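You operate a simulated robot arm through the tools that you are given. There is no shell and no other tool. Be economical: measure what you need, move in short steps, check, and stop when the job is done.

You run a simulated robot arm. Do the job below in one go: nothing can be reset, and whatever is moved stays where it is left.

## Task
Fetch the small brown bottle and stand it on the top of the green cabinet. Put the white box labelled "37" from the steel cart on the top of the white block. Stack the yellow reader that says "56" from the top of the steel cart on top of the yellow reader marked "47". Take the black motor marked "LOT 64" from the middle shelf of bay a and leave it on the low shelf of bay a. Take the clear lamp cap that says "CAP 56" from the low shelf of bay b and leave it on the top of the green cabinet. Put the orange locker card on the shelf of the low steel table. Take the purple locker card and put it on the clear end of the low steel table. Take the blue box labelled "rose" from the loading bench and put it on the shelf of the low steel table. Any order will do. Set down upright: small brown bottle, white box, clear lamp cap, blue box.

Only the result counts: the job must be done as asked and must still hold three seconds after the hand-in. Knocking over, shifting, dropping, spilling or breaking anything else fails it. Lids that push on must go on centred and level and be pressed home; caps that screw on are set level and turned clockwise until they are tight.

## Robot
A 7-joint arm with a fingered hand on a trunk, on a base that drives. Base frame: it is fixed to the floor where the robot stands at the start and does not move with it; the origin is under the middle of the robot, x ahead of it, y to its left, z up. Readings come in mm, degrees, newtons and seconds.
With the tool pointing down near the work surface it reaches from about 340 to 720 mm from the robot's upright axis, wherever it stands. Its first joint turns from -69.0 to 172.0 degrees. Places, roughly: black motor [2000, -1750, 750]; blue box [5000, 6750, 750]; clear end of the low steel table [300, 8400, 600]; clear lamp cap [2500, -1750, 500]; low shelf of bay A [1800, -1800, 600]; orange locker card [5000, 7250, 750]; purple locker card [5000, 7000, 750]; shelf of the low steel table [800, 8300, 200]; small brown bottle [500, 0, 500]; top of the green cabinet [2700, -300, 400]; top of the white block (38x24 cm) [520, 0, 560]; white box [500, -1500, 750]; yellow reader [250, -1750, 750]. Payload 3.4 kg.
Tool frame: the origin (TCP) lies between the finger pads and is the grasp point; the fingertips stand 25 mm ahead of it; z points along the fingers, y is the line along which they close. Largest opening 88 mm; the body of the gripper starts 29 mm behind the TCP. The gripper is a hand of 4 fingers: y runs from the thumb to the fingers, the wrist lies at [-13, -97, -162] in the tool frame, and closing takes about 1.5 s.
Orientation is told as [roll, pitch, yaw] about the base's x, y, z axes, in that order, counted from this pose: with the fingers straight down and the wrist toward the robot, the tool's x, y and z point along [0, 1, 0], [1, 0, 0] and [0, 0, -1] of the base frame.

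## Interface
- The arm moves only by the tool move_arm. Its argument "increments" is a list of rows, each a list of 2 entries, a list of its own where there are three numbers: the shift along the tool's x, y, z in units of 500 mm (1.0 is 500 mm), then the turn, a rotation vector about the tool's x, y, z in units of 90 degrees (1.0 is 90 degrees). In form: [[[x, y, z], [rx, ry, rz]], ...]. A call has 1 to 8 rows; each row is the pose to reach, as a shift and turn from the pose commanded when the call began, along the tool's axes at that moment. "claw" is the closure, from 0 (fully open) to 1 (shut), set as the call begins (left out, the last holds). A call with a number of a shift or a turn outside -1 to 1 is refused whole. Each row takes 0.2 s and may step no farther than 50 mm and 8.6 degrees from the row before; otherwise, or with a gripper value out of range, the whole call is refused. Where a pose cannot be reached the arm comes as near as it can. A force on the tool above 40 N (or 10 N above the force at the start of the call, whichever is more), or a blocked arm, ends the call early, and 0.2 s more pass. The fingers move at their own pace (about 108 mm/s each) and stop on an object; they squeeze with about 34 N. The grip force told is the motor's: it shows also when the fingers shut on nothing. Time passes only in rows, and 0.2 s behind the last, so rows that repeat a pose let the fingers close. The reply holds the time, the measured pose of the TCP, the force on the tool along the base axes, the opening and the grip force, in the units named above and with some noise, with the torque about the TCP (base axes, N m) and any sound that the robot's microphone picked up.
- Cameras (640 x 400 px; columns grow to the right, rows downward): "scene" is now at [131.8, -0.9, 1126.3]; the picture's right is [-0.12, -0.99, -0.00], its down [-0.70, 0.08, -0.71] and it looks along [0.71, -0.08, -0.70] (base axes); focal length 271 px, centre (320, 200). "wrist" rides on the gripper at [64, -83, -98] in the tool frame; the picture's right is [-0.62, 0.37, -0.69], its down [-0.71, -0.63, 0.30] and it looks along [-0.32, 0.68, 0.65] (tool axes); focal length 265 px, centre (320, 200). There is no depth. A picture from a camera that has moved, and an enlarged one, comes with that camera's place and axes in the base frame and with its lens. The place of the scene camera against the robot may be out by one fixed shift of up to 12 mm in any direction.
- grab_frame(camera): a new picture of that camera. No time passes.
- slide_trunk(by): slides the trunk up (or, below 0, down) by that many mm; the arm and the scene camera ride with it, the base frame stays. It gives what a move gives, with no picture.
- steer(legs): drives the robot by 1 to 6 legs, each [ahead, left, turn to the left] in mm, mm and degrees, along the robot's own axes; the way and the turn of a leg run together, so that a leg with both is an arc; at most 1500 mm and 180 degrees a leg. The arm and the cameras ride along, it lands a little off, and it stops where it bumps. It gives what a move gives.
- finger_targets(index, middle, ring, thumb_bend, thumb_turn): sets how far each is bent, from 0 (flat) to 1 (curled in); at 0.3 the hand is open as for a grip, at 0.7 the pads meet at the TCP. One left out holds its place. A second passes; each finger stops where it meets its share of the squeeze, and holds until it gets a number again. A gripper value or a shape takes the hand back. It gives what a move gives, with no picture; readings hold the bend of each and the force on the fingers (four entries, about 0 where the hand has none), thumb and palm. thumb_turn goes from beside the hand (0) to across from the fingers (1), as for a grip.
- preshape(shape): the hand has 4 fingers and takes this shape, open, in about a second: jaw (thumb against the fingers, like two jaws); tri (thumb and two fingers); tip (a fingertip pinch); poke (one finger out to press); point (the index stretched); flat (the hand flat); cup (the hand cupped); fist (a fist). The gripper value then closes the fingers along that shape, each until it touches; the sizes above hold for jaw. It gives what a move gives, with no picture.
- pan_tilt(pan, tilt): turns the head with the scene camera to pan (to the left, within 86 degrees either way) and tilt (down, from -29 to 69), counted from straight ahead of the robot. It gives what a move gives.
- inspect(camera, box): a new picture of the part [left, top, right, bottom] of that camera's present view, enlarged. No time passes.
- finish_job(): hands the job in; it is judged then, once.

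Go step by step. Nothing tells you exact positions but the pictures and the camera data: compare them with the known pose of the tool, close in by small moves and look again before you grip or let go. The budget is 483 turns and 236 pictures, counting those below and the enlarged ones. Unless the task says otherwise, let go and move clear before handing in, and close with one line.

The tools are called after "Request:" by a JSON object that holds its "method" and its "body". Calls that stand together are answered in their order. move_arm: Moves the arm, as the interface text tells. Its arguments: {"type":"object","properties":{"increments":{"type":"array"},"claw":{"type":"number"}},"required":["increments"]} The other tools are called the same way: slide_trunk (by) slides the trunk up or down; preshape (shape) gives the hand a shape; finger_targets (index, middle, ring, thumb_bend, thumb_turn) moves the fingers one by one; steer (legs) drives the base; pan_tilt (pan, tilt) turns the head that bears the scene camera; grab_frame (camera) takes a picture; inspect (camera, box) takes an enlarged picture of a part of a camera's view; finish_job () hands the job in.

At the start:

```text
time: 0.0
eef_pos: [517.5, -182.7, 805.3]
tool_rot: [0.0, -0.1, -0.1]
force: [0.0, -0.2, 0.2]
torque: [0.0, -0.01, 0.03]
gripper_width: 87.7
grasp_force: 0.0
shape: jaw
bend: [0.3, 0.3, 0.3, 0.3, 0.98]
finger forces: [0.0, 0.1, 0.1, 0.0, 0.1, 0.0]
trunk travel left (down, up): [-450.0, 390.0]
robot x, y, heading: [-0.9, -0.1, 0.2]
head pan, tilt: [-6.8, 44.5]
```

scene: 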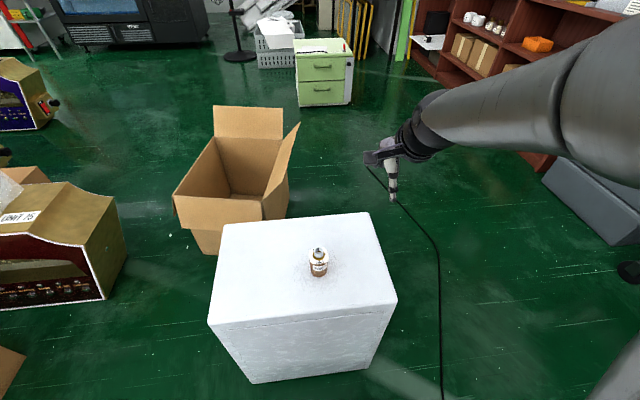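
wrist: 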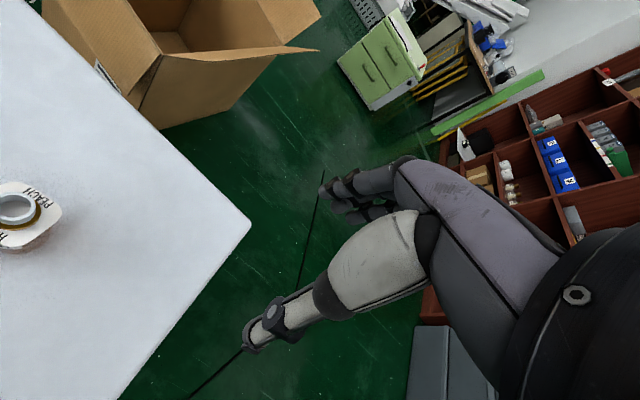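

The bottle stands on the white block in front of me, near [460, -35, 560]. I'll look at it closer, then plan the grasp.

Request:
{"method": "inspect", "body": {"camera": "scene", "box": [200, 200, 420, 390]}}

Request:
{"method": "inspect", "body": {"camera": "scene", "box": [220, 0, 640, 200]}}

```text
2.11 times, centred on (310, 295) of scene
camera zoom: at [131.8, -0.9, 1126.3], right [-0.12, -0.99, 0.0], down [-0.7, 0.08, -0.71], along [0.71, -0.08, -0.7], focal length 571 px, centre (341, 0)
```

zoom: 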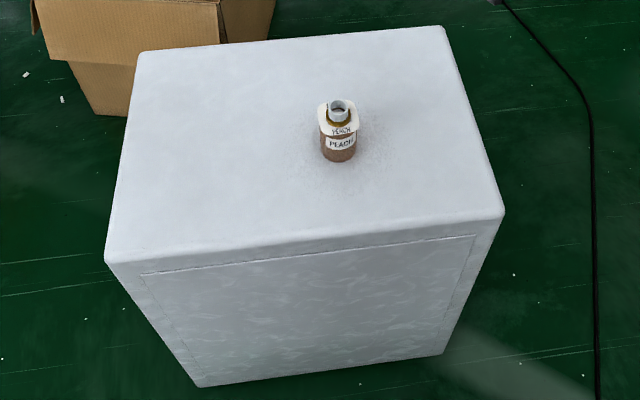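

```text
1.52 times, centred on (430, 100) of scene
camera zoom: at [131.8, -0.9, 1126.3], right [-0.12, -0.99, 0.0], down [-0.7, 0.08, -0.71], along [0.71, -0.08, -0.7], focal length 414 px, centre (152, 352)
```

zoom: 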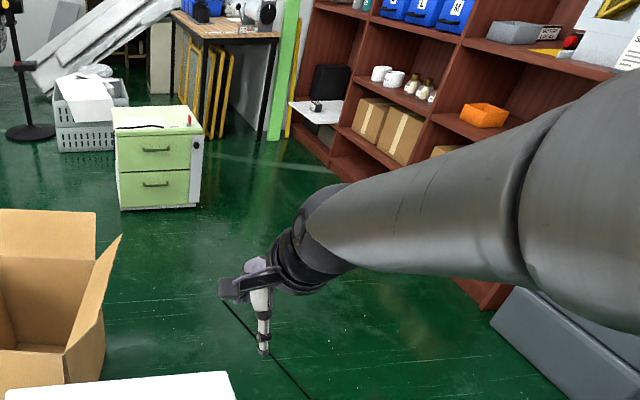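

The bottle is about 40 mm wide and 90 mm tall with its base near [466, -38]. I'll move the hand over it at the present height and look with the wrist camera.

Request:
{"method": "move_arm", "body": {"increments": [[[0.0725, -0.026, 0], [0, 0, 0]], [[0.145, -0.052, 0], [0, 0, 0]], [[0.2175, -0.078, 0], [0, 0, 0]], [[0.29, -0.103, 0], [0, 0, 0]], [[0.29, -0.103, 0.08], [0, 0, 0]]], "claw": 0}}

Request:
{"method": "grab_frame", "body": {"camera": "wrist"}}

Request:
{"method": "grab_frame", "body": {"camera": "scene"}}

```text
time: 1.2
eef_pos: [477.5, -45.7, 766.4]
tool_rot: [-0.6, 2.0, -1.6]
force: [-0.1, -0.7, 0.0]
torque: [0.02, -0.02, 0.0]
gripper_width: 87.8
grasp_force: 0.0
shape: jaw
bend: [0.3, 0.3, 0.3, 0.3, 0.98]
finger forces: [0.0, 0.0, 0.1, 0.0, 0.0, 0.0]
out of reach, approached as far as the arm can: row 1, 2, 3, 4, 5
trunk travel left (down, up): [-450.0, 390.0]
robot x, y, heading: [-0.3, -0.5, 0.0]
head pan, tilt: [-6.8, 44.5]
```

```text
231 pictures are left
camera wrist: at [398.3, 23.3, 867.7], right [0.38, -0.62, 0.69], down [-0.66, -0.7, -0.27], along [0.65, -0.35, -0.67], focal length 265 px, centre (320, 200)
```

wrist: 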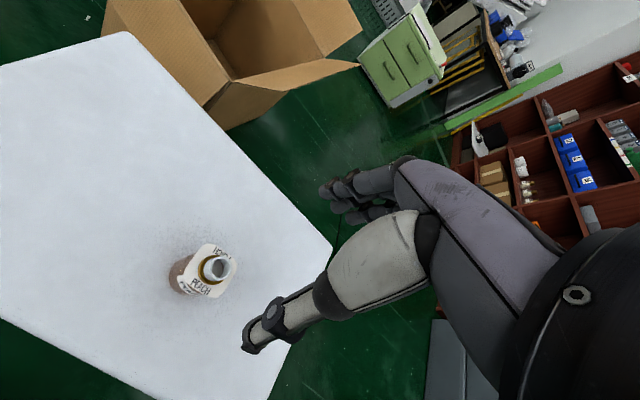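

```text
230 pictures are left
camera scene: at [132.3, -6.0, 1128.1], right [-0.16, -0.99, 0.0], down [-0.68, 0.11, -0.73], along [0.72, -0.12, -0.68], focal length 271 px, centre (320, 200)
```

scene: 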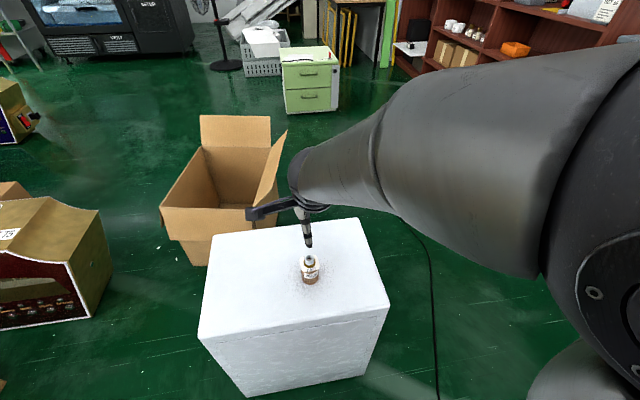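

The wrist view puts the bottle at about [474, -43], its top at about z 640. I'll descend in stages.

Request:
{"method": "move_arm", "body": {"increments": [[[-0.01, 0.016, 0.05], [0, 0, 0]], [[-0.01, 0.016, 0.1], [0, 0, 0]], [[-0.01, 0.016, 0.16], [0, 0, 0]], [[-0.01, 0.016, 0.16], [0, 0, 0]]]}}

Request:
{"method": "grab_frame", "body": {"camera": "wrist"}}

```text
time: 2.2
eef_pos: [474.6, -42.8, 686.1]
tool_rot: [-0.1, 0.0, 0.0]
force: [-0.5, -0.2, 1.0]
torque: [-0.02, -0.03, -0.01]
gripper_width: 88.1
grasp_force: 0.0
shape: jaw
bend: [0.3, 0.3, 0.3, 0.3, 0.98]
finger forces: [0.1, 0.1, 0.1, 0.1, 0.1, 0.1]
trunk travel left (down, up): [-450.0, 390.0]
robot x, y, heading: [3.1, -1.4, 0.1]
head pan, tilt: [-6.8, 44.5]
```

```text
229 pictures are left
camera wrist: at [391.5, 20.7, 784.7], right [0.37, -0.62, 0.69], down [-0.63, -0.71, -0.31], along [0.68, -0.32, -0.65], focal length 265 px, centre (320, 200)
```

wrist: 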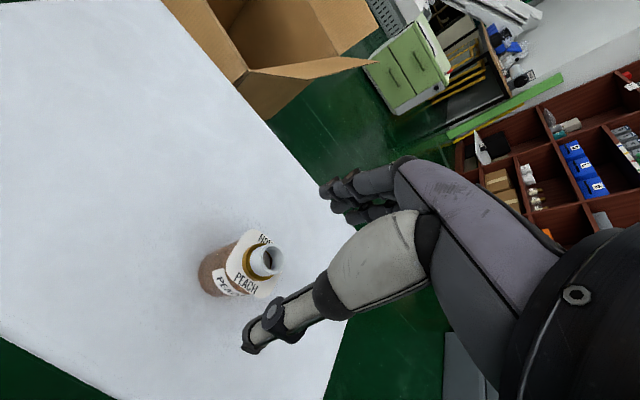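

Request:
{"method": "inspect", "body": {"camera": "wrist", "box": [160, 210, 320, 320]}}

```text
3.64 times, centred on (240, 265) of wrist
camera zoom: at [391.5, 20.7, 784.7], right [0.37, -0.62, 0.69], down [-0.63, -0.71, -0.31], along [0.68, -0.32, -0.65], focal length 965 px, centre (611, -36)
```

zoom: 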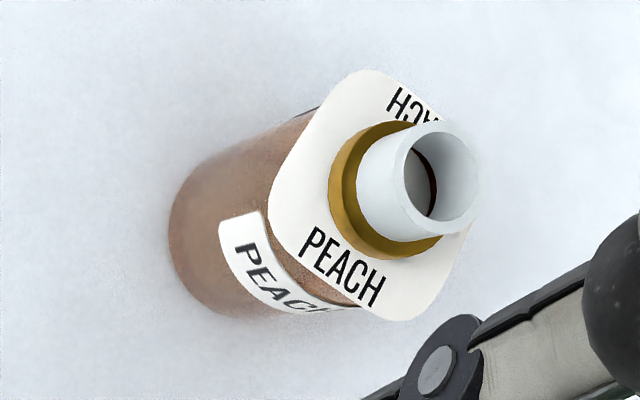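

It's an open brown bottle with a square collar; I'll go down to about z 606 so that the palm clears the mouth, and close.

Request:
{"method": "move_arm", "body": {"increments": [[[0, 0, 0.06], [0, 0, 0]], [[0, 0, 0.12], [0, 0, 0]], [[0, 0, 0.15], [0, 0, 0]], [[0, 0, 0.16], [0, 0, 0]]]}}

Request:
{"method": "grab_frame", "body": {"camera": "wrist"}}

Request:
{"method": "grab_frame", "body": {"camera": "scene"}}

```text
time: 3.2
eef_pos: [481.2, -41.5, 619.1]
tool_rot: [3.6, -0.8, -1.9]
force: [0.2, 0.6, 1.1]
torque: [-0.01, -0.03, 0.04]
gripper_width: 87.9
grasp_force: 0.1
shape: jaw
bend: [0.3, 0.3, 0.3, 0.3, 0.98]
finger forces: [0.0, 0.0, 0.0, 0.1, 0.1, 0.0]
trunk travel left (down, up): [-450.0, 390.0]
robot x, y, heading: [1.8, -0.7, -0.2]
head pan, tilt: [-6.8, 44.5]
```

```text
227 pictures are left
camera wrist: at [398.6, 18.2, 720.4], right [0.33, -0.67, 0.66], down [-0.65, -0.67, -0.36], along [0.68, -0.31, -0.66], focal length 265 px, centre (320, 200)
```

wrist: 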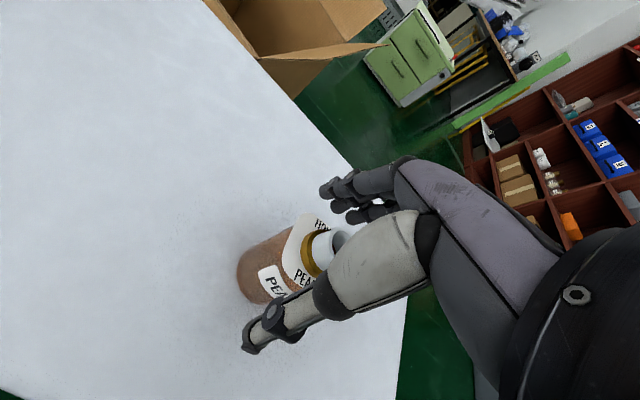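

```text
226 pictures are left
camera scene: at [131.8, -0.8, 1126.3], right [-0.12, -0.99, 0.0], down [-0.7, 0.08, -0.71], along [0.71, -0.08, -0.7], focal length 271 px, centre (320, 200)
```

scene: 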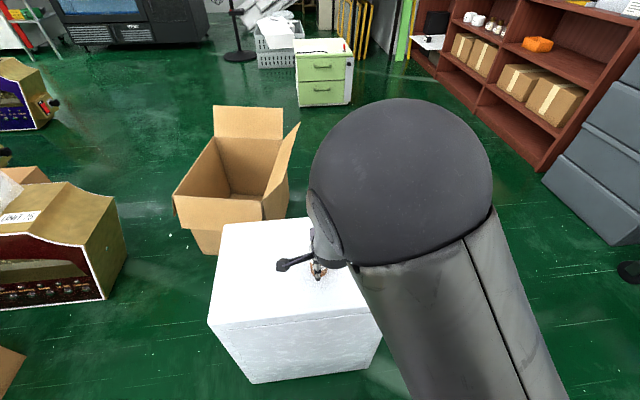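

The arm is still settling; I'll hold the pose a moment.

Request:
{"method": "move_arm", "body": {"increments": [[[0, 0, 0], [0, 0, 0]], [[0, 0, 0], [0, 0, 0]], [[0, 0, 0], [0, 0, 0]]]}}

Request:
{"method": "grab_frame", "body": {"camera": "wrist"}}

```text
time: 4.0
eef_pos: [481.0, -44.1, 615.6]
tool_rot: [3.5, -0.5, -2.2]
force: [0.1, -0.6, 0.1]
torque: [0.02, 0.01, 0.0]
gripper_width: 87.6
grasp_force: 0.0
shape: jaw
bend: [0.3, 0.3, 0.3, 0.3, 0.98]
finger forces: [0.1, 0.1, 0.1, 0.1, 0.0, 0.0]
trunk travel left (down, up): [-450.0, 390.0]
robot x, y, heading: [-2.2, -4.6, 0.2]
head pan, tilt: [-6.8, 44.5]
```

```text
225 pictures are left
camera wrist: at [398.6, 16.3, 717.6], right [0.34, -0.67, 0.66], down [-0.65, -0.67, -0.35], along [0.68, -0.31, -0.67], focal length 265 px, centre (320, 200)
```

wrist: 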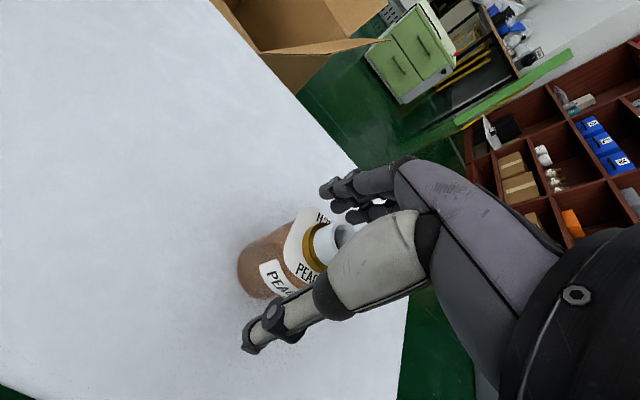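

The arm reaches poorly this low with the trunk at its present height. I'll go back up to the good pose and lower the trunk instead.

Request:
{"method": "move_arm", "body": {"increments": [[[0, 0, -0.06], [0, 0, 0]], [[0, 0, -0.12], [0, 0, 0]], [[0, 0, -0.16], [0, 0, 0]], [[0, 0, -0.16], [0, 0, 0]], [[0, 0, -0.16], [0, 0, 0]]]}}

Request:
{"method": "slide_trunk", "body": {"by": -45}}

Request:
{"method": "grab_frame", "body": {"camera": "wrist"}}

```text
time: 5.2
eef_pos: [473.6, -42.6, 688.1]
tool_rot: [0.1, 0.0, 0.0]
force: [0.2, 0.0, 0.3]
torque: [-0.03, 0.02, 0.02]
gripper_width: 87.9
grasp_force: 0.0
shape: jaw
bend: [0.3, 0.3, 0.3, 0.3, 0.98]
finger forces: [0.0, 0.0, 0.0, 0.0, 0.1, 0.0]
trunk travel left (down, up): [-450.0, 390.0]
robot x, y, heading: [3.7, 1.7, 0.1]
head pan, tilt: [-6.8, 44.5]
```

```text
time: 6.1
eef_pos: [472.7, -40.9, 640.7]
tool_rot: [0.1, 0.0, 0.1]
force: [-0.5, 0.8, -0.3]
torque: [0.0, 0.02, -0.02]
gripper_width: 87.8
grasp_force: 0.1
shape: jaw
bend: [0.3, 0.3, 0.3, 0.3, 0.98]
finger forces: [0.0, 0.0, 0.0, 0.0, 0.0, 0.0]
trunk travel left (down, up): [-405.0, 435.0]
robot x, y, heading: [0.6, -1.6, -0.0]
head pan, tilt: [-6.8, 44.5]
```

```text
224 pictures are left
camera wrist: at [390.0, 22.2, 740.1], right [0.37, -0.62, 0.69], down [-0.63, -0.71, -0.3], along [0.68, -0.32, -0.65], focal length 265 px, centre (320, 200)
```

wrist: 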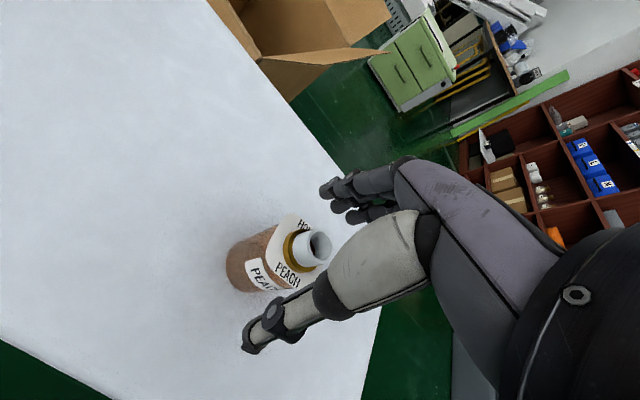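

Request:
{"method": "slide_trunk", "body": {"by": -28}}

Request:
{"method": "grab_frame", "body": {"camera": "wrist"}}

Request:
{"method": "grab_frame", "body": {"camera": "scene"}}

```text
time: 6.8
eef_pos: [473.3, -42.7, 613.1]
tool_rot: [0.0, 0.0, 0.0]
force: [0.4, -0.9, -0.3]
torque: [0.02, 0.0, 0.0]
gripper_width: 88.0
grasp_force: 0.0
shape: jaw
bend: [0.3, 0.3, 0.3, 0.3, 0.98]
finger forces: [0.1, 0.1, 0.0, 0.0, 0.0, 0.1]
trunk travel left (down, up): [-377.0, 463.0]
robot x, y, heading: [-2.8, -0.7, 0.1]
head pan, tilt: [-6.8, 44.5]
```

```text
223 pictures are left
camera wrist: at [390.0, 22.2, 712.1], right [0.37, -0.62, 0.69], down [-0.63, -0.71, -0.3], along [0.68, -0.32, -0.65], focal length 265 px, centre (320, 200)
```

wrist: 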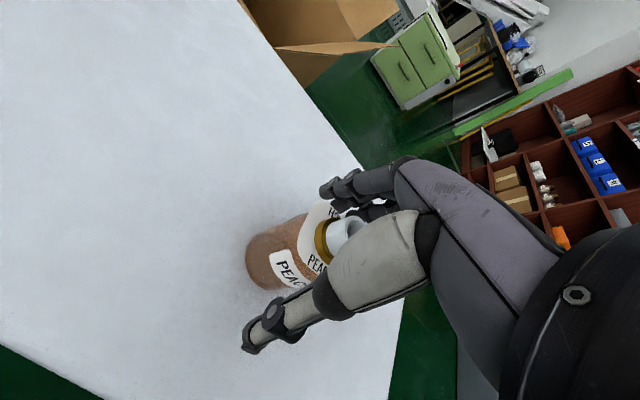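

```text
222 pictures are left
camera scene: at [131.7, -0.8, 1053.3], right [-0.12, -0.99, 0.0], down [-0.7, 0.08, -0.71], along [0.71, -0.08, -0.7], focal length 271 px, centre (320, 200)
```

scene: 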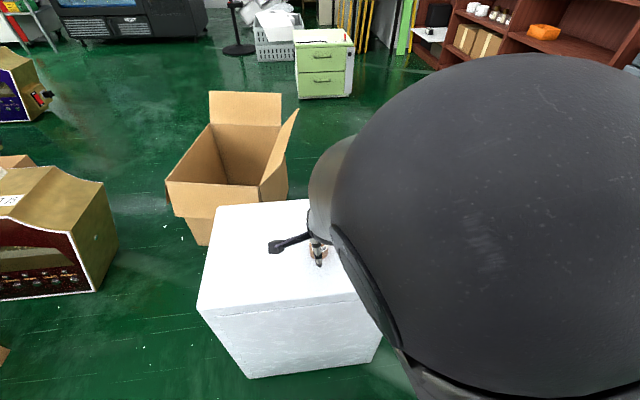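

Request:
{"method": "move_arm", "body": {"increments": [[[0, 0, 0], [0, 0, 0]], [[0, 0, 0], [0, 0, 0]], [[0, 0, 0], [0, 0, 0]], [[0, 0, 0], [0, 0, 0]], [[0, 0, 0], [0, 0, 0]], [[0, 0, 0], [0, 0, 0]], [[0, 0, 0], [0, 0, 0]], [[0, 0, 0], [0, 0, 0]]], "claw": 1}}

Request:
{"method": "grab_frame", "body": {"camera": "wrist"}}

```text
time: 8.6
eef_pos: [473.1, -41.7, 613.7]
tool_rot: [0.0, -0.1, 0.0]
force: [0.2, 0.1, -0.3]
torque: [-0.03, -0.02, 0.02]
gripper_width: 33.5
grasp_force: 33.8
shape: jaw
bend: [0.74, 0.5, 0.56, 0.73, 1.0]
finger forces: [16.7, 9.8, 3.8, 0.0, 30.6, 0.1]
trunk travel left (down, up): [-377.0, 463.0]
robot x, y, heading: [4.0, -1.6, -0.1]
head pan, tilt: [-6.8, 44.5]
```

```text
221 pictures are left
camera wrist: at [390.1, 22.2, 712.1], right [0.37, -0.62, 0.69], down [-0.63, -0.71, -0.3], along [0.68, -0.32, -0.65], focal length 265 px, centre (320, 200)
```

wrist: 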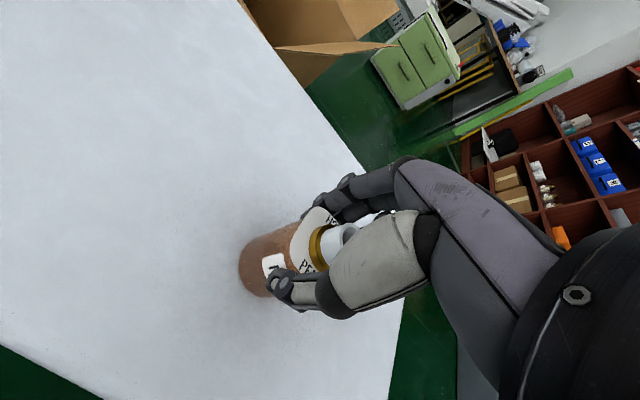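

The bottle is gripped at width 33. I'll lift by the trunk and check.

Request:
{"method": "slide_trunk", "body": {"by": 120}}

Request:
{"method": "grab_frame", "body": {"camera": "wrist"}}

Request:
{"method": "grab_frame", "body": {"camera": "scene"}}

```text
time: 10.1
eef_pos: [473.2, -41.3, 733.3]
tool_rot: [0.0, 0.0, -0.1]
force: [-0.3, -0.1, -1.0]
torque: [0.03, 0.0, -0.04]
gripper_width: 33.3
grasp_force: 34.6
shape: jaw
bend: [0.74, 0.5, 0.56, 0.73, 1.0]
finger forces: [16.9, 9.8, 3.8, 0.1, 30.6, 0.0]
trunk travel left (down, up): [-497.0, 343.0]
robot x, y, heading: [0.9, 0.9, 0.0]
head pan, tilt: [-6.8, 44.5]
```

```text
220 pictures are left
camera wrist: at [390.2, 22.2, 832.0], right [0.37, -0.62, 0.69], down [-0.63, -0.71, -0.3], along [0.68, -0.32, -0.65], focal length 265 px, centre (320, 200)
```

wrist: 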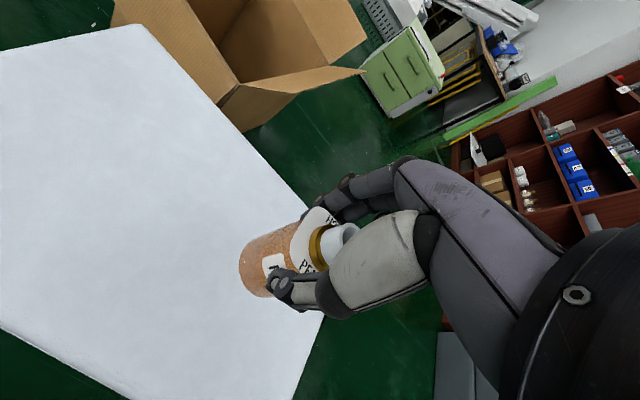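

```text
219 pictures are left
camera scene: at [132.0, -0.9, 1173.3], right [-0.12, -0.99, 0.0], down [-0.7, 0.08, -0.71], along [0.71, -0.08, -0.7], focal length 271 px, centre (320, 200)
```

scene: 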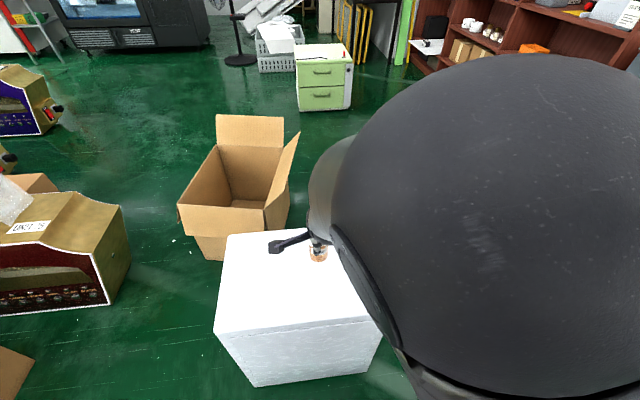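

The bottle is held. I'll look around to plan the drive.

Request:
{"method": "pan_tilt", "body": {"pan": -80, "tilt": 30}}

Request:
{"method": "grab_frame", "body": {"camera": "scene"}}

Request:
{"method": "pan_tilt", "body": {"pan": 15, "tilt": 20}}

Request:
{"method": "grab_frame", "body": {"camera": "scene"}}

Request:
{"method": "pan_tilt", "body": {"pan": 80, "tilt": 20}}

Request:
{"method": "grab_frame", "body": {"camera": "scene"}}

```text
time: 11.6
eef_pos: [473.7, -42.7, 732.6]
tool_rot: [-0.1, 0.0, -0.1]
force: [0.8, -0.5, -0.5]
torque: [0.03, 0.01, 0.01]
gripper_width: 33.2
grasp_force: 34.1
shape: jaw
bend: [0.74, 0.5, 0.56, 0.73, 1.0]
finger forces: [16.8, 9.7, 3.8, 0.0, 30.6, 0.0]
trunk travel left (down, up): [-497.0, 343.0]
robot x, y, heading: [1.2, 3.0, 0.2]
head pan, tilt: [-80.0, 30.0]
```

```text
218 pictures are left
camera scene: at [66.5, -80.3, 1195.2], right [-0.98, -0.17, 0.0], down [-0.09, 0.49, -0.87], along [0.15, -0.85, -0.5], focal length 271 px, centre (320, 200)
```

scene: 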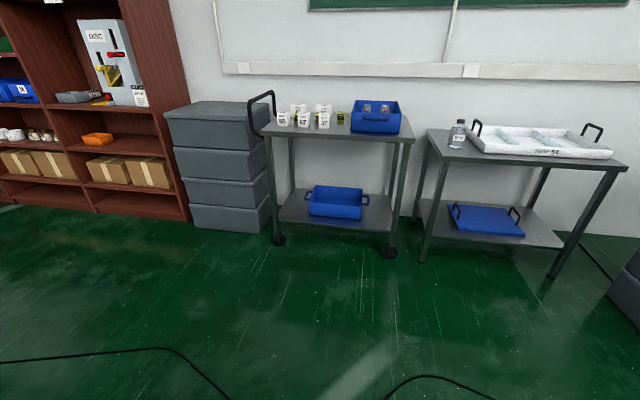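

```text
time: 13.3
eef_pos: [472.8, -42.8, 733.3]
tool_rot: [0.0, 0.1, 0.0]
force: [0.2, 0.2, -1.0]
torque: [0.0, 0.01, -0.03]
gripper_width: 33.4
grasp_force: 33.6
shape: jaw
bend: [0.74, 0.5, 0.56, 0.73, 1.0]
finger forces: [16.8, 9.8, 3.8, 0.0, 30.6, 0.0]
trunk travel left (down, up): [-497.0, 343.0]
robot x, y, heading: [-2.8, -0.1, -0.0]
head pan, tilt: [15.0, 20.0]
```

```text
217 pictures are left
camera scene: at [140.7, 32.8, 1211.2], right [0.26, -0.97, 0.0], down [-0.33, -0.09, -0.94], along [0.91, 0.24, -0.34], focal length 271 px, centre (320, 200)
```

scene: 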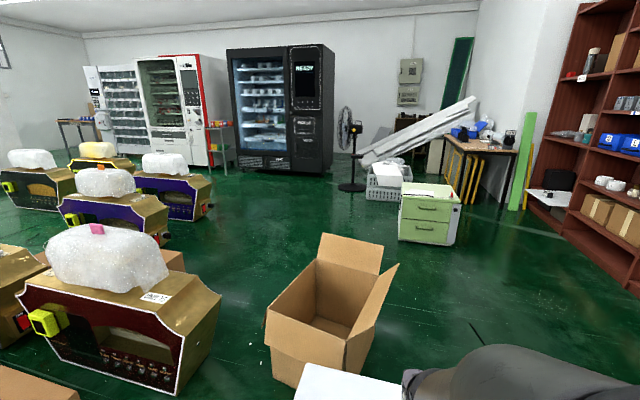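

```text
time: 14.6
eef_pos: [473.8, -43.3, 733.3]
tool_rot: [0.1, -0.1, -0.1]
force: [0.1, 0.0, -0.8]
torque: [-0.02, 0.03, -0.02]
gripper_width: 33.2
grasp_force: 33.8
shape: jaw
bend: [0.74, 0.5, 0.56, 0.73, 1.0]
finger forces: [16.8, 9.9, 3.7, 0.0, 30.6, 0.0]
trunk travel left (down, up): [-497.0, 343.0]
robot x, y, heading: [-3.0, 1.4, -0.2]
head pan, tilt: [80.0, 20.0]
```

```text
216 pictures are left
camera scene: at [66.9, 100.5, 1211.3], right [0.98, -0.17, 0.0], down [-0.06, -0.34, -0.94], along [0.16, 0.93, -0.34], focal length 271 px, centre (320, 200)
```

scene: 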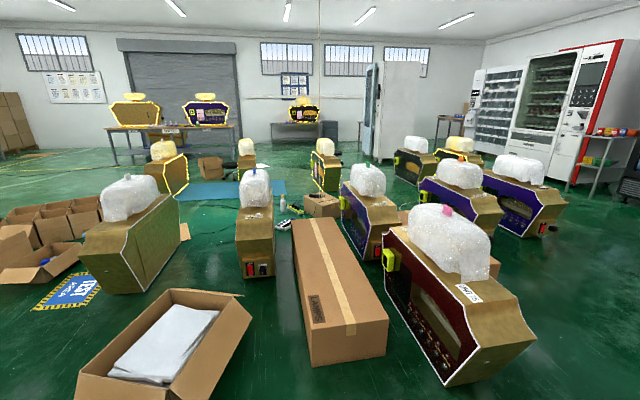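

The corridor between the carton and the shelving (y ≈ -750) is free. I'll strafe right, drive ahead and then come in front of the green cabinet.

Request:
{"method": "pan_tilt", "body": {"pan": 0, "tilt": 40}}

Request:
{"method": "steer", "body": {"legs": [[0, -750, 0], [1000, 0, 0], [900, 0, 0]]}}

Request:
{"method": "grab_frame", "body": {"camera": "scene"}}

Request:
{"method": "grab_frame", "body": {"camera": "wrist"}}

```text
time: 16.1
eef_pos: [472.9, -42.7, 733.0]
tool_rot: [0.0, 0.0, 0.0]
force: [-0.7, 0.8, -0.5]
torque: [-0.01, -0.01, -0.01]
gripper_width: 33.2
grasp_force: 34.4
shape: jaw
bend: [0.74, 0.5, 0.56, 0.73, 1.0]
finger forces: [16.8, 9.8, 3.9, 0.0, 30.6, 0.0]
trunk travel left (down, up): [-497.0, 343.0]
robot x, y, heading: [0.1, -0.1, -0.1]
head pan, tilt: [0.0, 40.0]
```

```text
time: 29.4
eef_pos: [2384.7, -825.6, 733.9]
tool_rot: [0.1, -0.1, -0.6]
force: [1.0, 0.4, -0.4]
torque: [0.01, -0.01, 0.01]
gripper_width: 33.3
grasp_force: 34.0
shape: jaw
bend: [0.74, 0.5, 0.56, 0.73, 1.0]
finger forces: [16.8, 9.8, 3.9, 0.1, 30.6, 0.0]
trunk travel left (down, up): [-497.0, 343.0]
robot x, y, heading: [1911.2, -780.9, -0.8]
head pan, tilt: [0.0, 40.0]
```

```text
215 pictures are left
camera scene: at [2047.4, -770.2, 1179.8], right [-0.01, -1.0, 0.0], down [-0.64, 0.01, -0.77], along [0.77, -0.01, -0.64], focal length 271 px, centre (320, 200)
```

scene: 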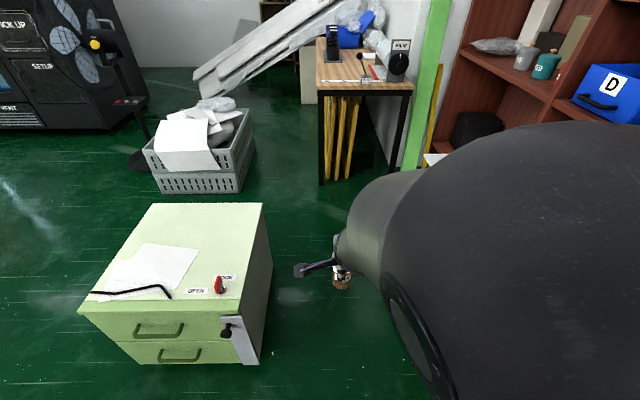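

```text
214 pictures are left
camera wrist: at [2302.0, -759.4, 832.0], right [0.36, -0.62, 0.69], down [-0.64, -0.71, -0.3], along [0.68, -0.33, -0.65], focal length 265 px, centre (320, 200)
```

wrist: 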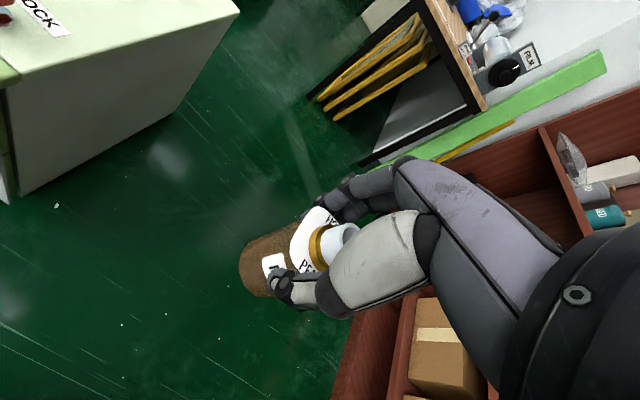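

The cabinet top lies around z 450 with paper, hook and knob in front-left; there is free space at its back. I'll drive in front of it with the bottle high above.

Request:
{"method": "steer", "body": {"legs": [[0, 450, 0.8], [190, 0, 0]]}}

Request:
{"method": "pan_tilt", "body": {"pan": 10, "tilt": 50}}

Request:
{"method": "grab_frame", "body": {"camera": "scene"}}

Request:
{"method": "grab_frame", "body": {"camera": "wrist"}}

```text
time: 33.3
eef_pos: [2578.7, -360.9, 732.3]
tool_rot: [0.0, 0.0, 0.4]
force: [0.4, 0.4, -0.1]
torque: [0.0, 0.0, 0.01]
gripper_width: 33.3
grasp_force: 33.8
shape: jaw
bend: [0.74, 0.5, 0.56, 0.73, 0.99]
finger forces: [16.9, 9.9, 4.0, 0.0, 30.7, 0.0]
trunk travel left (down, up): [-497.0, 343.0]
robot x, y, heading: [2101.5, -325.7, 0.4]
head pan, tilt: [0.0, 40.0]
```

```text
time: 34.0
eef_pos: [2577.3, -360.5, 733.3]
tool_rot: [0.0, 0.0, 0.5]
force: [0.7, 0.2, -0.1]
torque: [0.02, 0.01, -0.02]
gripper_width: 33.2
grasp_force: 34.1
shape: jaw
bend: [0.74, 0.5, 0.56, 0.73, 0.99]
finger forces: [16.9, 9.8, 3.9, 0.0, 30.5, 0.0]
trunk travel left (down, up): [-497.0, 343.0]
robot x, y, heading: [2102.7, -320.2, 0.2]
head pan, tilt: [10.0, 50.0]
```

```text
213 pictures are left
camera scene: at [2229.7, -299.8, 1165.7], right [0.18, -0.98, 0.0], down [-0.75, -0.14, -0.64], along [0.63, 0.12, -0.77], focal length 271 px, centre (320, 200)
```

scene: 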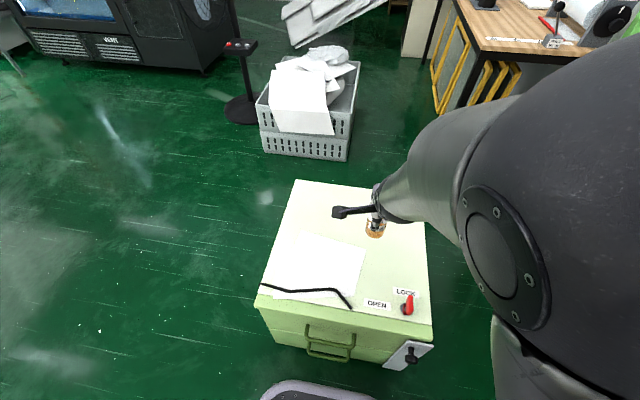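

```text
212 pictures are left
camera wrist: at [2493.2, -297.7, 832.1], right [0.37, -0.62, 0.69], down [-0.62, -0.72, -0.3], along [0.69, -0.32, -0.65], focal length 265 px, centre (320, 200)
```

wrist: 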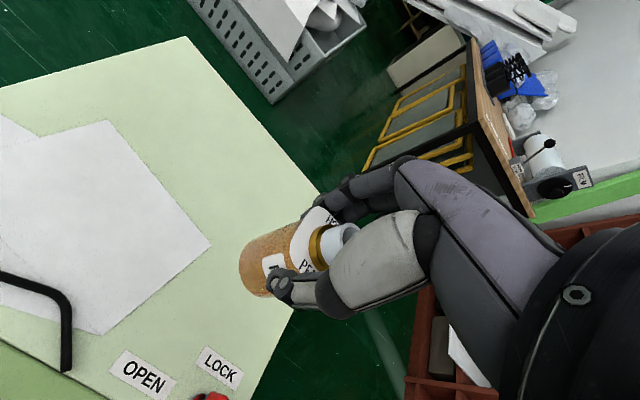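

I'll extend the arm to the free strip behind the paper, about [2775, -300].

Request:
{"method": "move_arm", "body": {"increments": [[[0.024, 0.079, 0], [0, 0, 0]], [[0.049, 0.158, 0], [0, 0, 0]], [[0.073, 0.236, 0], [0, 0, 0]], [[0.098, 0.315, 0], [0, 0, 0]], [[0.122, 0.394, 0], [0, 0, 0]], [[0.122, 0.394, 0], [0, 0, 0]]]}}

Request:
{"method": "grab_frame", "body": {"camera": "wrist"}}

Request:
{"method": "grab_frame", "body": {"camera": "scene"}}

```text
time: 35.4
eef_pos: [2774.3, -297.1, 732.2]
tool_rot: [-0.2, 0.0, 0.6]
force: [0.8, 0.0, -1.2]
torque: [0.0, -0.01, 0.06]
gripper_width: 33.3
grasp_force: 33.7
shape: jaw
bend: [0.74, 0.5, 0.56, 0.73, 0.99]
finger forces: [17.2, 10.0, 4.0, 0.1, 30.5, 0.0]
trunk travel left (down, up): [-497.0, 343.0]
robot x, y, heading: [2099.9, -317.0, 0.4]
head pan, tilt: [10.0, 50.0]
```

```text
211 pictures are left
camera wrist: at [2690.7, -233.8, 831.7], right [0.37, -0.62, 0.69], down [-0.62, -0.72, -0.3], along [0.69, -0.32, -0.65], focal length 265 px, centre (320, 200)
```

wrist: 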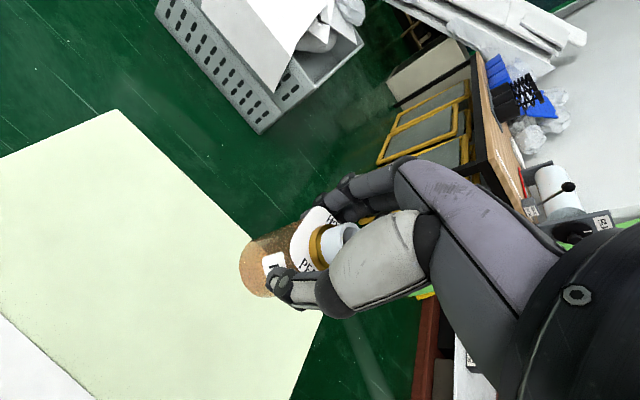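

```text
210 pictures are left
camera scene: at [2229.4, -299.8, 1165.7], right [0.18, -0.98, 0.0], down [-0.75, -0.14, -0.64], along [0.63, 0.12, -0.77], focal length 271 px, centre (320, 200)
```

scene: 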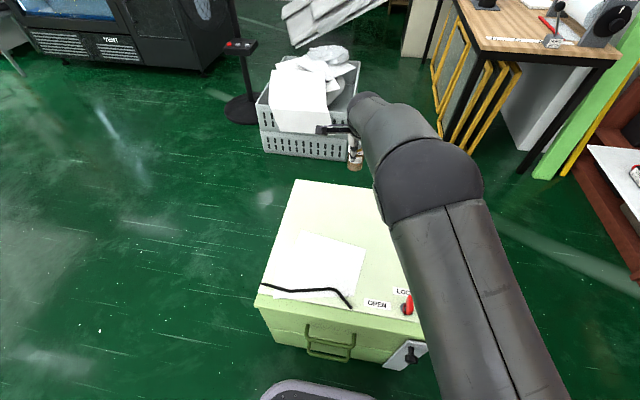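

The projected landing spot is free. I'll lower by the trunk.

Request:
{"method": "slide_trunk", "body": {"by": -170}}

Request:
{"method": "grab_frame", "body": {"camera": "wrist"}}

Request:
{"method": "grab_frame", "body": {"camera": "scene"}}

```text
time: 37.4
eef_pos: [2774.9, -299.1, 564.0]
tool_rot: [0.0, 0.0, 0.5]
force: [0.3, 0.4, 0.6]
torque: [0.03, -0.03, 0.02]
gripper_width: 33.1
grasp_force: 34.2
shape: jaw
bend: [0.74, 0.5, 0.56, 0.73, 0.99]
finger forces: [17.2, 9.9, 4.2, 0.1, 30.5, 0.0]
trunk travel left (down, up): [-327.0, 513.0]
robot x, y, heading: [2102.6, -322.1, 0.4]
head pan, tilt: [10.0, 50.0]
```

```text
209 pictures are left
camera wrist: at [2691.0, -234.3, 662.2], right [0.37, -0.62, 0.69], down [-0.62, -0.72, -0.3], along [0.69, -0.32, -0.65], focal length 265 px, centre (320, 200)
```

wrist: 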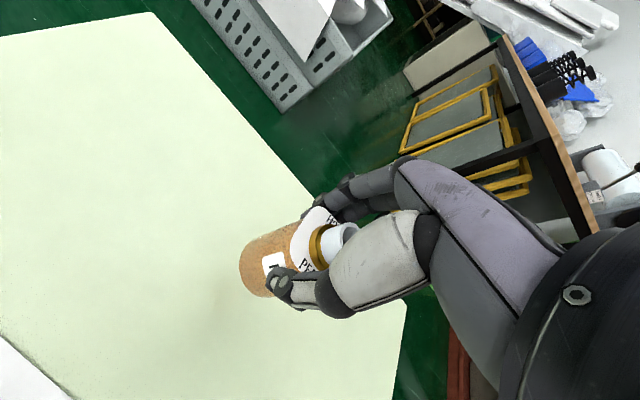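

```text
208 pictures are left
camera scene: at [2229.6, -299.7, 995.7], right [0.18, -0.98, 0.0], down [-0.75, -0.14, -0.64], along [0.63, 0.12, -0.77], focal length 271 px, centre (320, 200)
```

scene: 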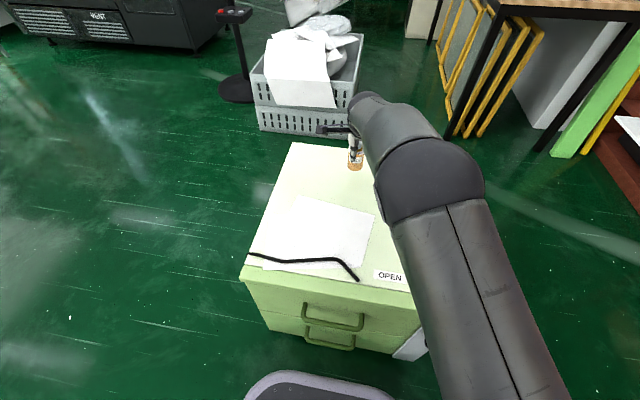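

The top is at about z 455, so the bottle has some 50 mm to go. I'll lower 40 and then feel for contact.

Request:
{"method": "slide_trunk", "body": {"by": -40}}

Request:
{"method": "move_arm", "body": {"increments": [[[0, 0, 0.006], [0, 0, 0]], [[0, 0, 0.012], [0, 0, 0]]]}}

Request:
{"method": "inspect", "body": {"camera": "scene", "box": [300, 90, 420, 170]}}

```text
time: 38.2
eef_pos: [2773.6, -298.5, 522.8]
tool_rot: [0.0, -0.1, 0.4]
force: [0.2, 0.4, -0.2]
torque: [0.03, -0.04, 0.02]
gripper_width: 33.1
grasp_force: 33.9
shape: jaw
bend: [0.74, 0.5, 0.56, 0.73, 0.99]
finger forces: [17.2, 10.0, 4.2, 0.0, 30.5, 0.0]
trunk travel left (down, up): [-287.0, 553.0]
robot x, y, heading: [2102.6, -324.0, 0.3]
head pan, tilt: [10.0, 50.0]
```

```text
time: 38.8
eef_pos: [2776.4, -298.2, 516.9]
tool_rot: [0.0, -0.1, 0.4]
force: [-0.2, -0.3, -0.3]
torque: [-0.03, -0.03, 0.0]
gripper_width: 33.2
grasp_force: 34.4
shape: jaw
bend: [0.74, 0.5, 0.56, 0.73, 0.99]
finger forces: [17.1, 10.0, 4.0, 0.1, 30.5, 0.0]
trunk travel left (down, up): [-287.0, 553.0]
robot x, y, heading: [2102.8, -325.1, 0.6]
head pan, tilt: [10.0, 50.0]
```

```text
5.00 times, centred on (360, 130) of scene
camera zoom: at [2229.7, -299.7, 955.7], right [0.18, -0.98, 0.0], down [-0.75, -0.14, -0.64], along [0.63, 0.12, -0.77], focal length 1357 px, centre (120, 550)
```

zoom: 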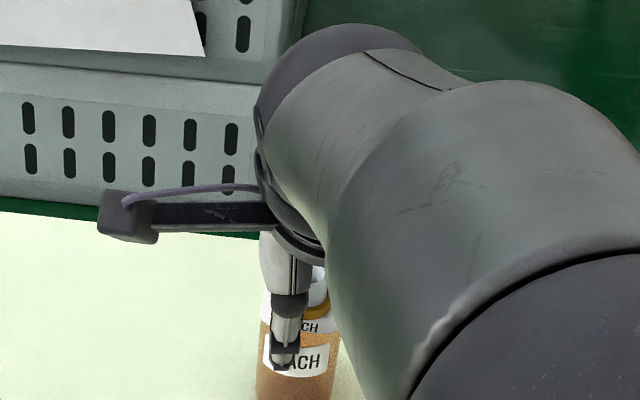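

Request:
{"method": "move_arm", "body": {"increments": [[[0, 0, 0.003], [0, 0, 0]], [[0, 0, 0.006], [0, 0, 0]], [[0, 0, 0.008], [0, 0, 0]]]}}

Request:
{"method": "inspect", "body": {"camera": "wrist", "box": [160, 180, 420, 340]}}

```text
time: 39.6
eef_pos: [2774.7, -297.5, 512.9]
tool_rot: [0.1, -0.1, 0.5]
force: [-0.1, 0.2, 0.1]
torque: [0.02, 0.0, 0.04]
gripper_width: 33.3
grasp_force: 34.5
shape: jaw
bend: [0.74, 0.5, 0.56, 0.73, 0.99]
finger forces: [17.1, 10.1, 4.1, 0.0, 30.6, 0.0]
trunk travel left (down, up): [-287.0, 553.0]
robot x, y, heading: [2105.6, -323.6, 0.4]
head pan, tilt: [10.0, 50.0]
```

```text
2.46 times, centred on (290, 260) of wrist
camera zoom: at [2690.6, -234.1, 611.9], right [0.37, -0.62, 0.69], down [-0.62, -0.72, -0.3], along [0.69, -0.32, -0.65], focal length 653 px, centre (394, 52)
```

zoom: 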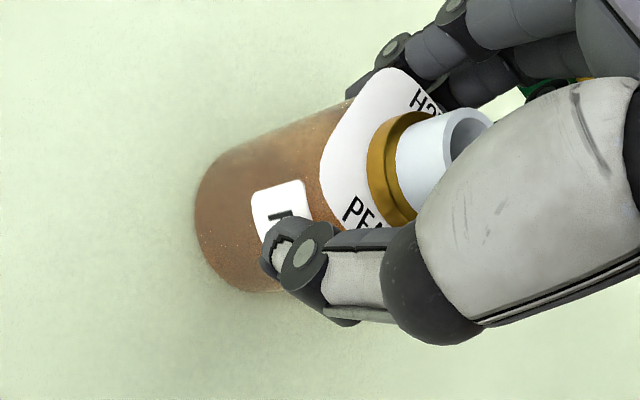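

Request:
{"method": "move_arm", "body": {"increments": [[[0, 0, 0.002], [0, 0, 0]], [[0, 0, 0.004], [0, 0, 0]], [[0, 0, 0.006], [0, 0, 0]]]}}

```text
time: 40.4
eef_pos: [2773.6, -298.8, 512.2]
tool_rot: [0.0, -0.2, 0.5]
force: [0.1, 1.5, 6.8]
torque: [0.01, 0.01, 0.01]
gripper_width: 33.2
grasp_force: 34.0
shape: jaw
bend: [0.74, 0.5, 0.56, 0.73, 0.99]
finger forces: [18.0, 10.5, 4.2, 0.1, 31.3, 0.0]
trunk travel left (down, up): [-287.0, 553.0]
robot x, y, heading: [2103.2, -323.8, 0.3]
head pan, tilt: [10.0, 50.0]
```

Contact felt (6.8 N). Now I'll open the hand.

Request:
{"method": "move_arm", "body": {"increments": [[[0, 0, 0], [0, 0, 0]], [[0, 0, 0], [0, 0, 0]], [[0, 0, 0], [0, 0, 0]], [[0, 0, 0], [0, 0, 0]], [[0, 0, 0], [0, 0, 0]], [[0, 0, 0], [0, 0, 0]]], "claw": 0}}

Request:
{"method": "grab_frame", "body": {"camera": "wrist"}}

```text
time: 41.8
eef_pos: [2775.4, -298.7, 510.6]
tool_rot: [0.0, 0.0, 0.5]
force: [-0.5, -0.1, -0.3]
torque: [0.0, 0.01, 0.0]
gripper_width: 87.8
grasp_force: 0.0
shape: jaw
bend: [0.3, 0.3, 0.3, 0.3, 0.98]
finger forces: [0.0, 0.0, 0.0, 0.0, 0.0, 0.0]
trunk travel left (down, up): [-287.0, 553.0]
robot x, y, heading: [2104.9, -328.6, 0.4]
head pan, tilt: [10.0, 50.0]
```

```text
205 pictures are left
camera wrist: at [2690.6, -234.6, 609.5], right [0.37, -0.62, 0.69], down [-0.62, -0.72, -0.3], along [0.69, -0.32, -0.65], focal length 265 px, centre (320, 200)
```

wrist: 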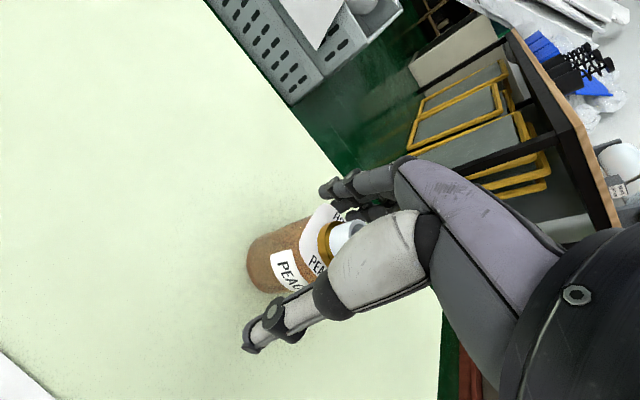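

The bottle stands. I'll rise straight up, then fold back.

Request:
{"method": "slide_trunk", "body": {"by": 220}}

Request:
{"method": "move_arm", "body": {"increments": [[[-0.024, -0.079, 0], [0, 0, 0]], [[-0.049, -0.158, 0], [0, 0, 0]], [[-0.073, -0.236, 0], [0, 0, 0]], [[-0.098, -0.315, 0], [0, 0, 0]], [[-0.122, -0.394, 0], [0, 0, 0]], [[-0.122, -0.394, 0], [0, 0, 0]]]}}

Request:
{"method": "grab_frame", "body": {"camera": "scene"}}

```text
time: 44.1
eef_pos: [2774.0, -299.5, 730.2]
tool_rot: [0.0, 0.0, 0.5]
force: [-0.2, -0.2, 0.4]
torque: [0.01, 0.0, -0.01]
gripper_width: 87.6
grasp_force: 0.0
shape: jaw
bend: [0.3, 0.3, 0.3, 0.3, 0.98]
finger forces: [0.0, 0.0, 0.0, 0.0, 0.0, 0.0]
trunk travel left (down, up): [-507.0, 333.0]
robot x, y, heading: [2102.6, -320.3, 0.4]
head pan, tilt: [10.0, 50.0]
```

```text
time: 44.9
eef_pos: [2630.1, -344.3, 646.2]
tool_rot: [0.8, 10.3, -1.2]
force: [0.2, -0.4, 0.3]
torque: [0.0, 0.0, -0.01]
gripper_width: 87.8
grasp_force: 0.0
shape: jaw
bend: [0.3, 0.3, 0.3, 0.3, 0.98]
finger forces: [0.0, 0.0, 0.0, 0.0, 0.0, 0.0]
trunk travel left (down, up): [-507.0, 333.0]
robot x, y, heading: [2105.0, -321.7, 0.6]
head pan, tilt: [10.0, 50.0]
stopped in row 4: the arm was blocked; the commanded pose is now the measured one
```

```text
204 pictures are left
camera scene: at [2229.5, -299.9, 1175.7], right [0.18, -0.98, 0.0], down [-0.75, -0.14, -0.64], along [0.63, 0.12, -0.77], focal length 271 px, centre (320, 200)
```

scene: 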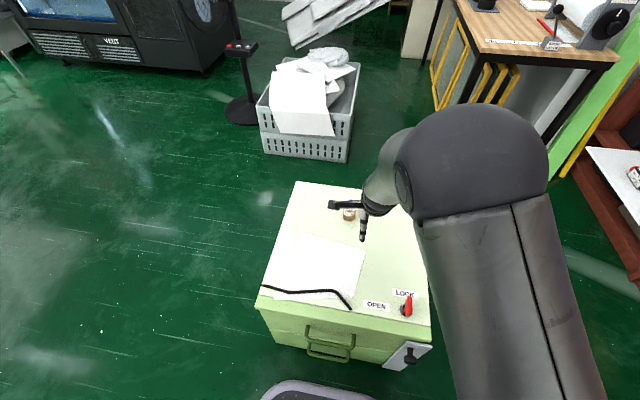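

The arm stopped in an awkward posture (pitched 10°, lower). I'll raise and level it again with small rows.

Request:
{"method": "move_arm", "body": {"increments": [[[0, 0, -0.05], [-0.03, 0, 0]], [[0, 0, -0.1], [-0.06, 0, 0]], [[0, 0, -0.15], [-0.09, 0, 0]], [[0, 0, -0.18], [-0.114, 0, 0.01]], [[0, 0, -0.18], [-0.114, 0, 0.01]]]}}

```text
time: 46.1
eef_pos: [2647.3, -353.6, 738.5]
tool_rot: [2.2, 0.3, -3.3]
force: [0.0, 0.0, 0.2]
torque: [-0.01, 0.01, 0.01]
gripper_width: 87.9
grasp_force: 0.1
shape: jaw
bend: [0.3, 0.3, 0.3, 0.3, 0.98]
finger forces: [0.0, 0.0, 0.0, 0.0, 0.0, 0.0]
trunk travel left (down, up): [-507.0, 333.0]
robot x, y, heading: [2102.4, -323.7, 0.4]
head pan, tilt: [10.0, 50.0]
```

Now I'll back away from the cabinet and turn to face the shelving.

Request:
{"method": "steer", "body": {"legs": [[-100, 0, 0], [0, -480, 0], [0, 0, -90]]}}

Request:
{"method": "pan_tilt", "body": {"pan": 30, "tilt": 30}}

Request:
{"method": "grab_frame", "body": {"camera": "scene"}}

Request:
{"method": "grab_frame", "body": {"camera": "wrist"}}

```text
time: 53.6
eef_pos: [1974.0, -1351.4, 740.3]
tool_rot: [2.3, 0.1, -93.6]
force: [0.1, -0.5, 0.7]
torque: [-0.02, 0.03, -0.01]
gripper_width: 87.7
grasp_force: 0.0
shape: jaw
bend: [0.3, 0.3, 0.3, 0.3, 0.98]
finger forces: [0.1, 0.1, 0.0, 0.0, 0.1, 0.0]
trunk travel left (down, up): [-507.0, 333.0]
robot x, y, heading: [2007.2, -804.4, -90.2]
head pan, tilt: [10.0, 50.0]
```

```text
time: 54.5
eef_pos: [1974.0, -1351.0, 741.4]
tool_rot: [2.6, 0.0, -93.8]
force: [-0.3, 0.6, 0.4]
torque: [0.01, 0.0, -0.03]
gripper_width: 87.9
grasp_force: 0.0
shape: jaw
bend: [0.3, 0.3, 0.3, 0.3, 0.98]
finger forces: [0.1, 0.0, 0.0, 0.0, 0.0, 0.0]
trunk travel left (down, up): [-507.0, 333.0]
robot x, y, heading: [2009.5, -805.5, -89.9]
head pan, tilt: [30.0, 30.0]
```

```text
203 pictures are left
camera scene: at [2052.8, -926.6, 1205.1], right [-0.87, -0.5, 0.0], down [-0.25, 0.43, -0.87], along [0.43, -0.75, -0.5], focal length 271 px, centre (320, 200)
```

scene: 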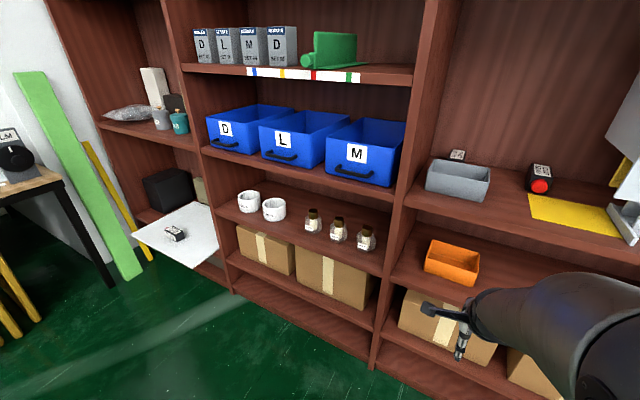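

```text
202 pictures are left
camera wrist: at [2038.7, -1272.3, 842.8], right [-0.67, -0.33, 0.66], down [-0.66, 0.68, -0.33], along [-0.34, -0.66, -0.67], focal length 265 px, centre (320, 200)
```

wrist: 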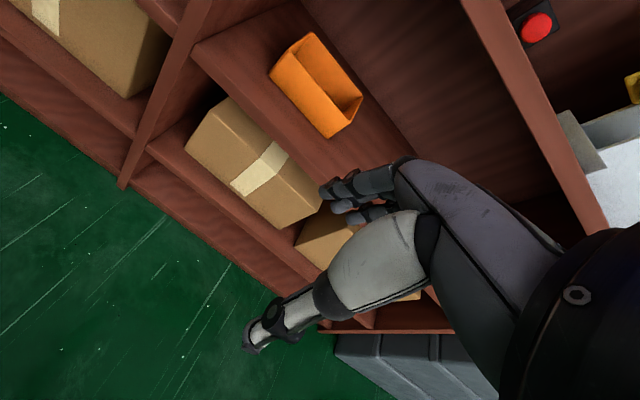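

Request:
{"method": "inspect", "body": {"camera": "scene", "box": [230, 180, 410, 280]}}

Request:
{"method": "pan_tilt", "body": {"pan": -5, "tilt": 25}}

Request:
{"method": "grab_frame", "body": {"camera": "scene"}}

```text
3.56 times, centred on (320, 230) of scene
camera zoom: at [2052.8, -926.6, 1205.1], right [-0.87, -0.5, 0.0], down [-0.25, 0.43, -0.87], along [0.43, -0.75, -0.5], focal length 965 px, centre (320, 93)
```

zoom: 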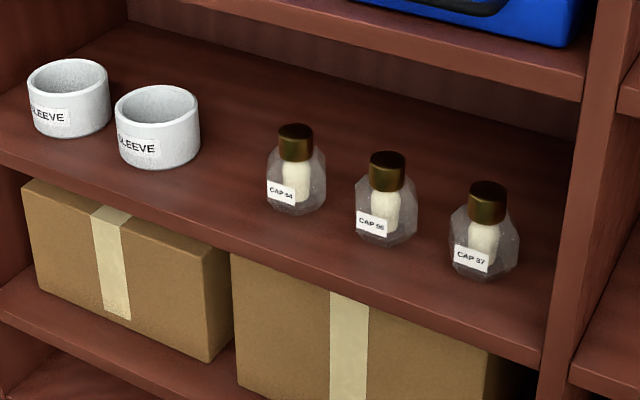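

```text
time: 55.5
eef_pos: [1973.7, -1351.3, 741.6]
tool_rot: [2.6, 0.1, -93.8]
force: [-0.1, 0.9, 0.2]
torque: [0.03, 0.01, 0.02]
gripper_width: 87.5
grasp_force: 0.0
shape: jaw
bend: [0.3, 0.3, 0.3, 0.3, 0.98]
finger forces: [0.0, 0.0, 0.1, 0.0, 0.1, 0.1]
trunk travel left (down, up): [-507.0, 333.0]
robot x, y, heading: [2009.5, -807.7, -90.1]
head pan, tilt: [-5.0, 25.0]
```

```text
200 pictures are left
camera scene: at [1999.7, -939.9, 1213.2], right [-1.0, 0.09, 0.0], down [0.04, 0.42, -0.91], along [-0.08, -0.9, -0.42], focal length 271 px, centre (320, 200)
```

scene: 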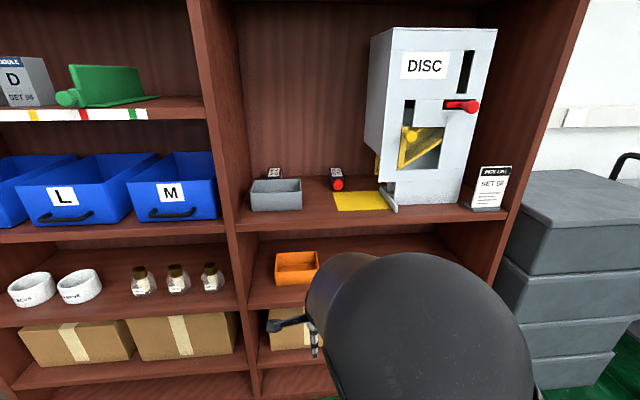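

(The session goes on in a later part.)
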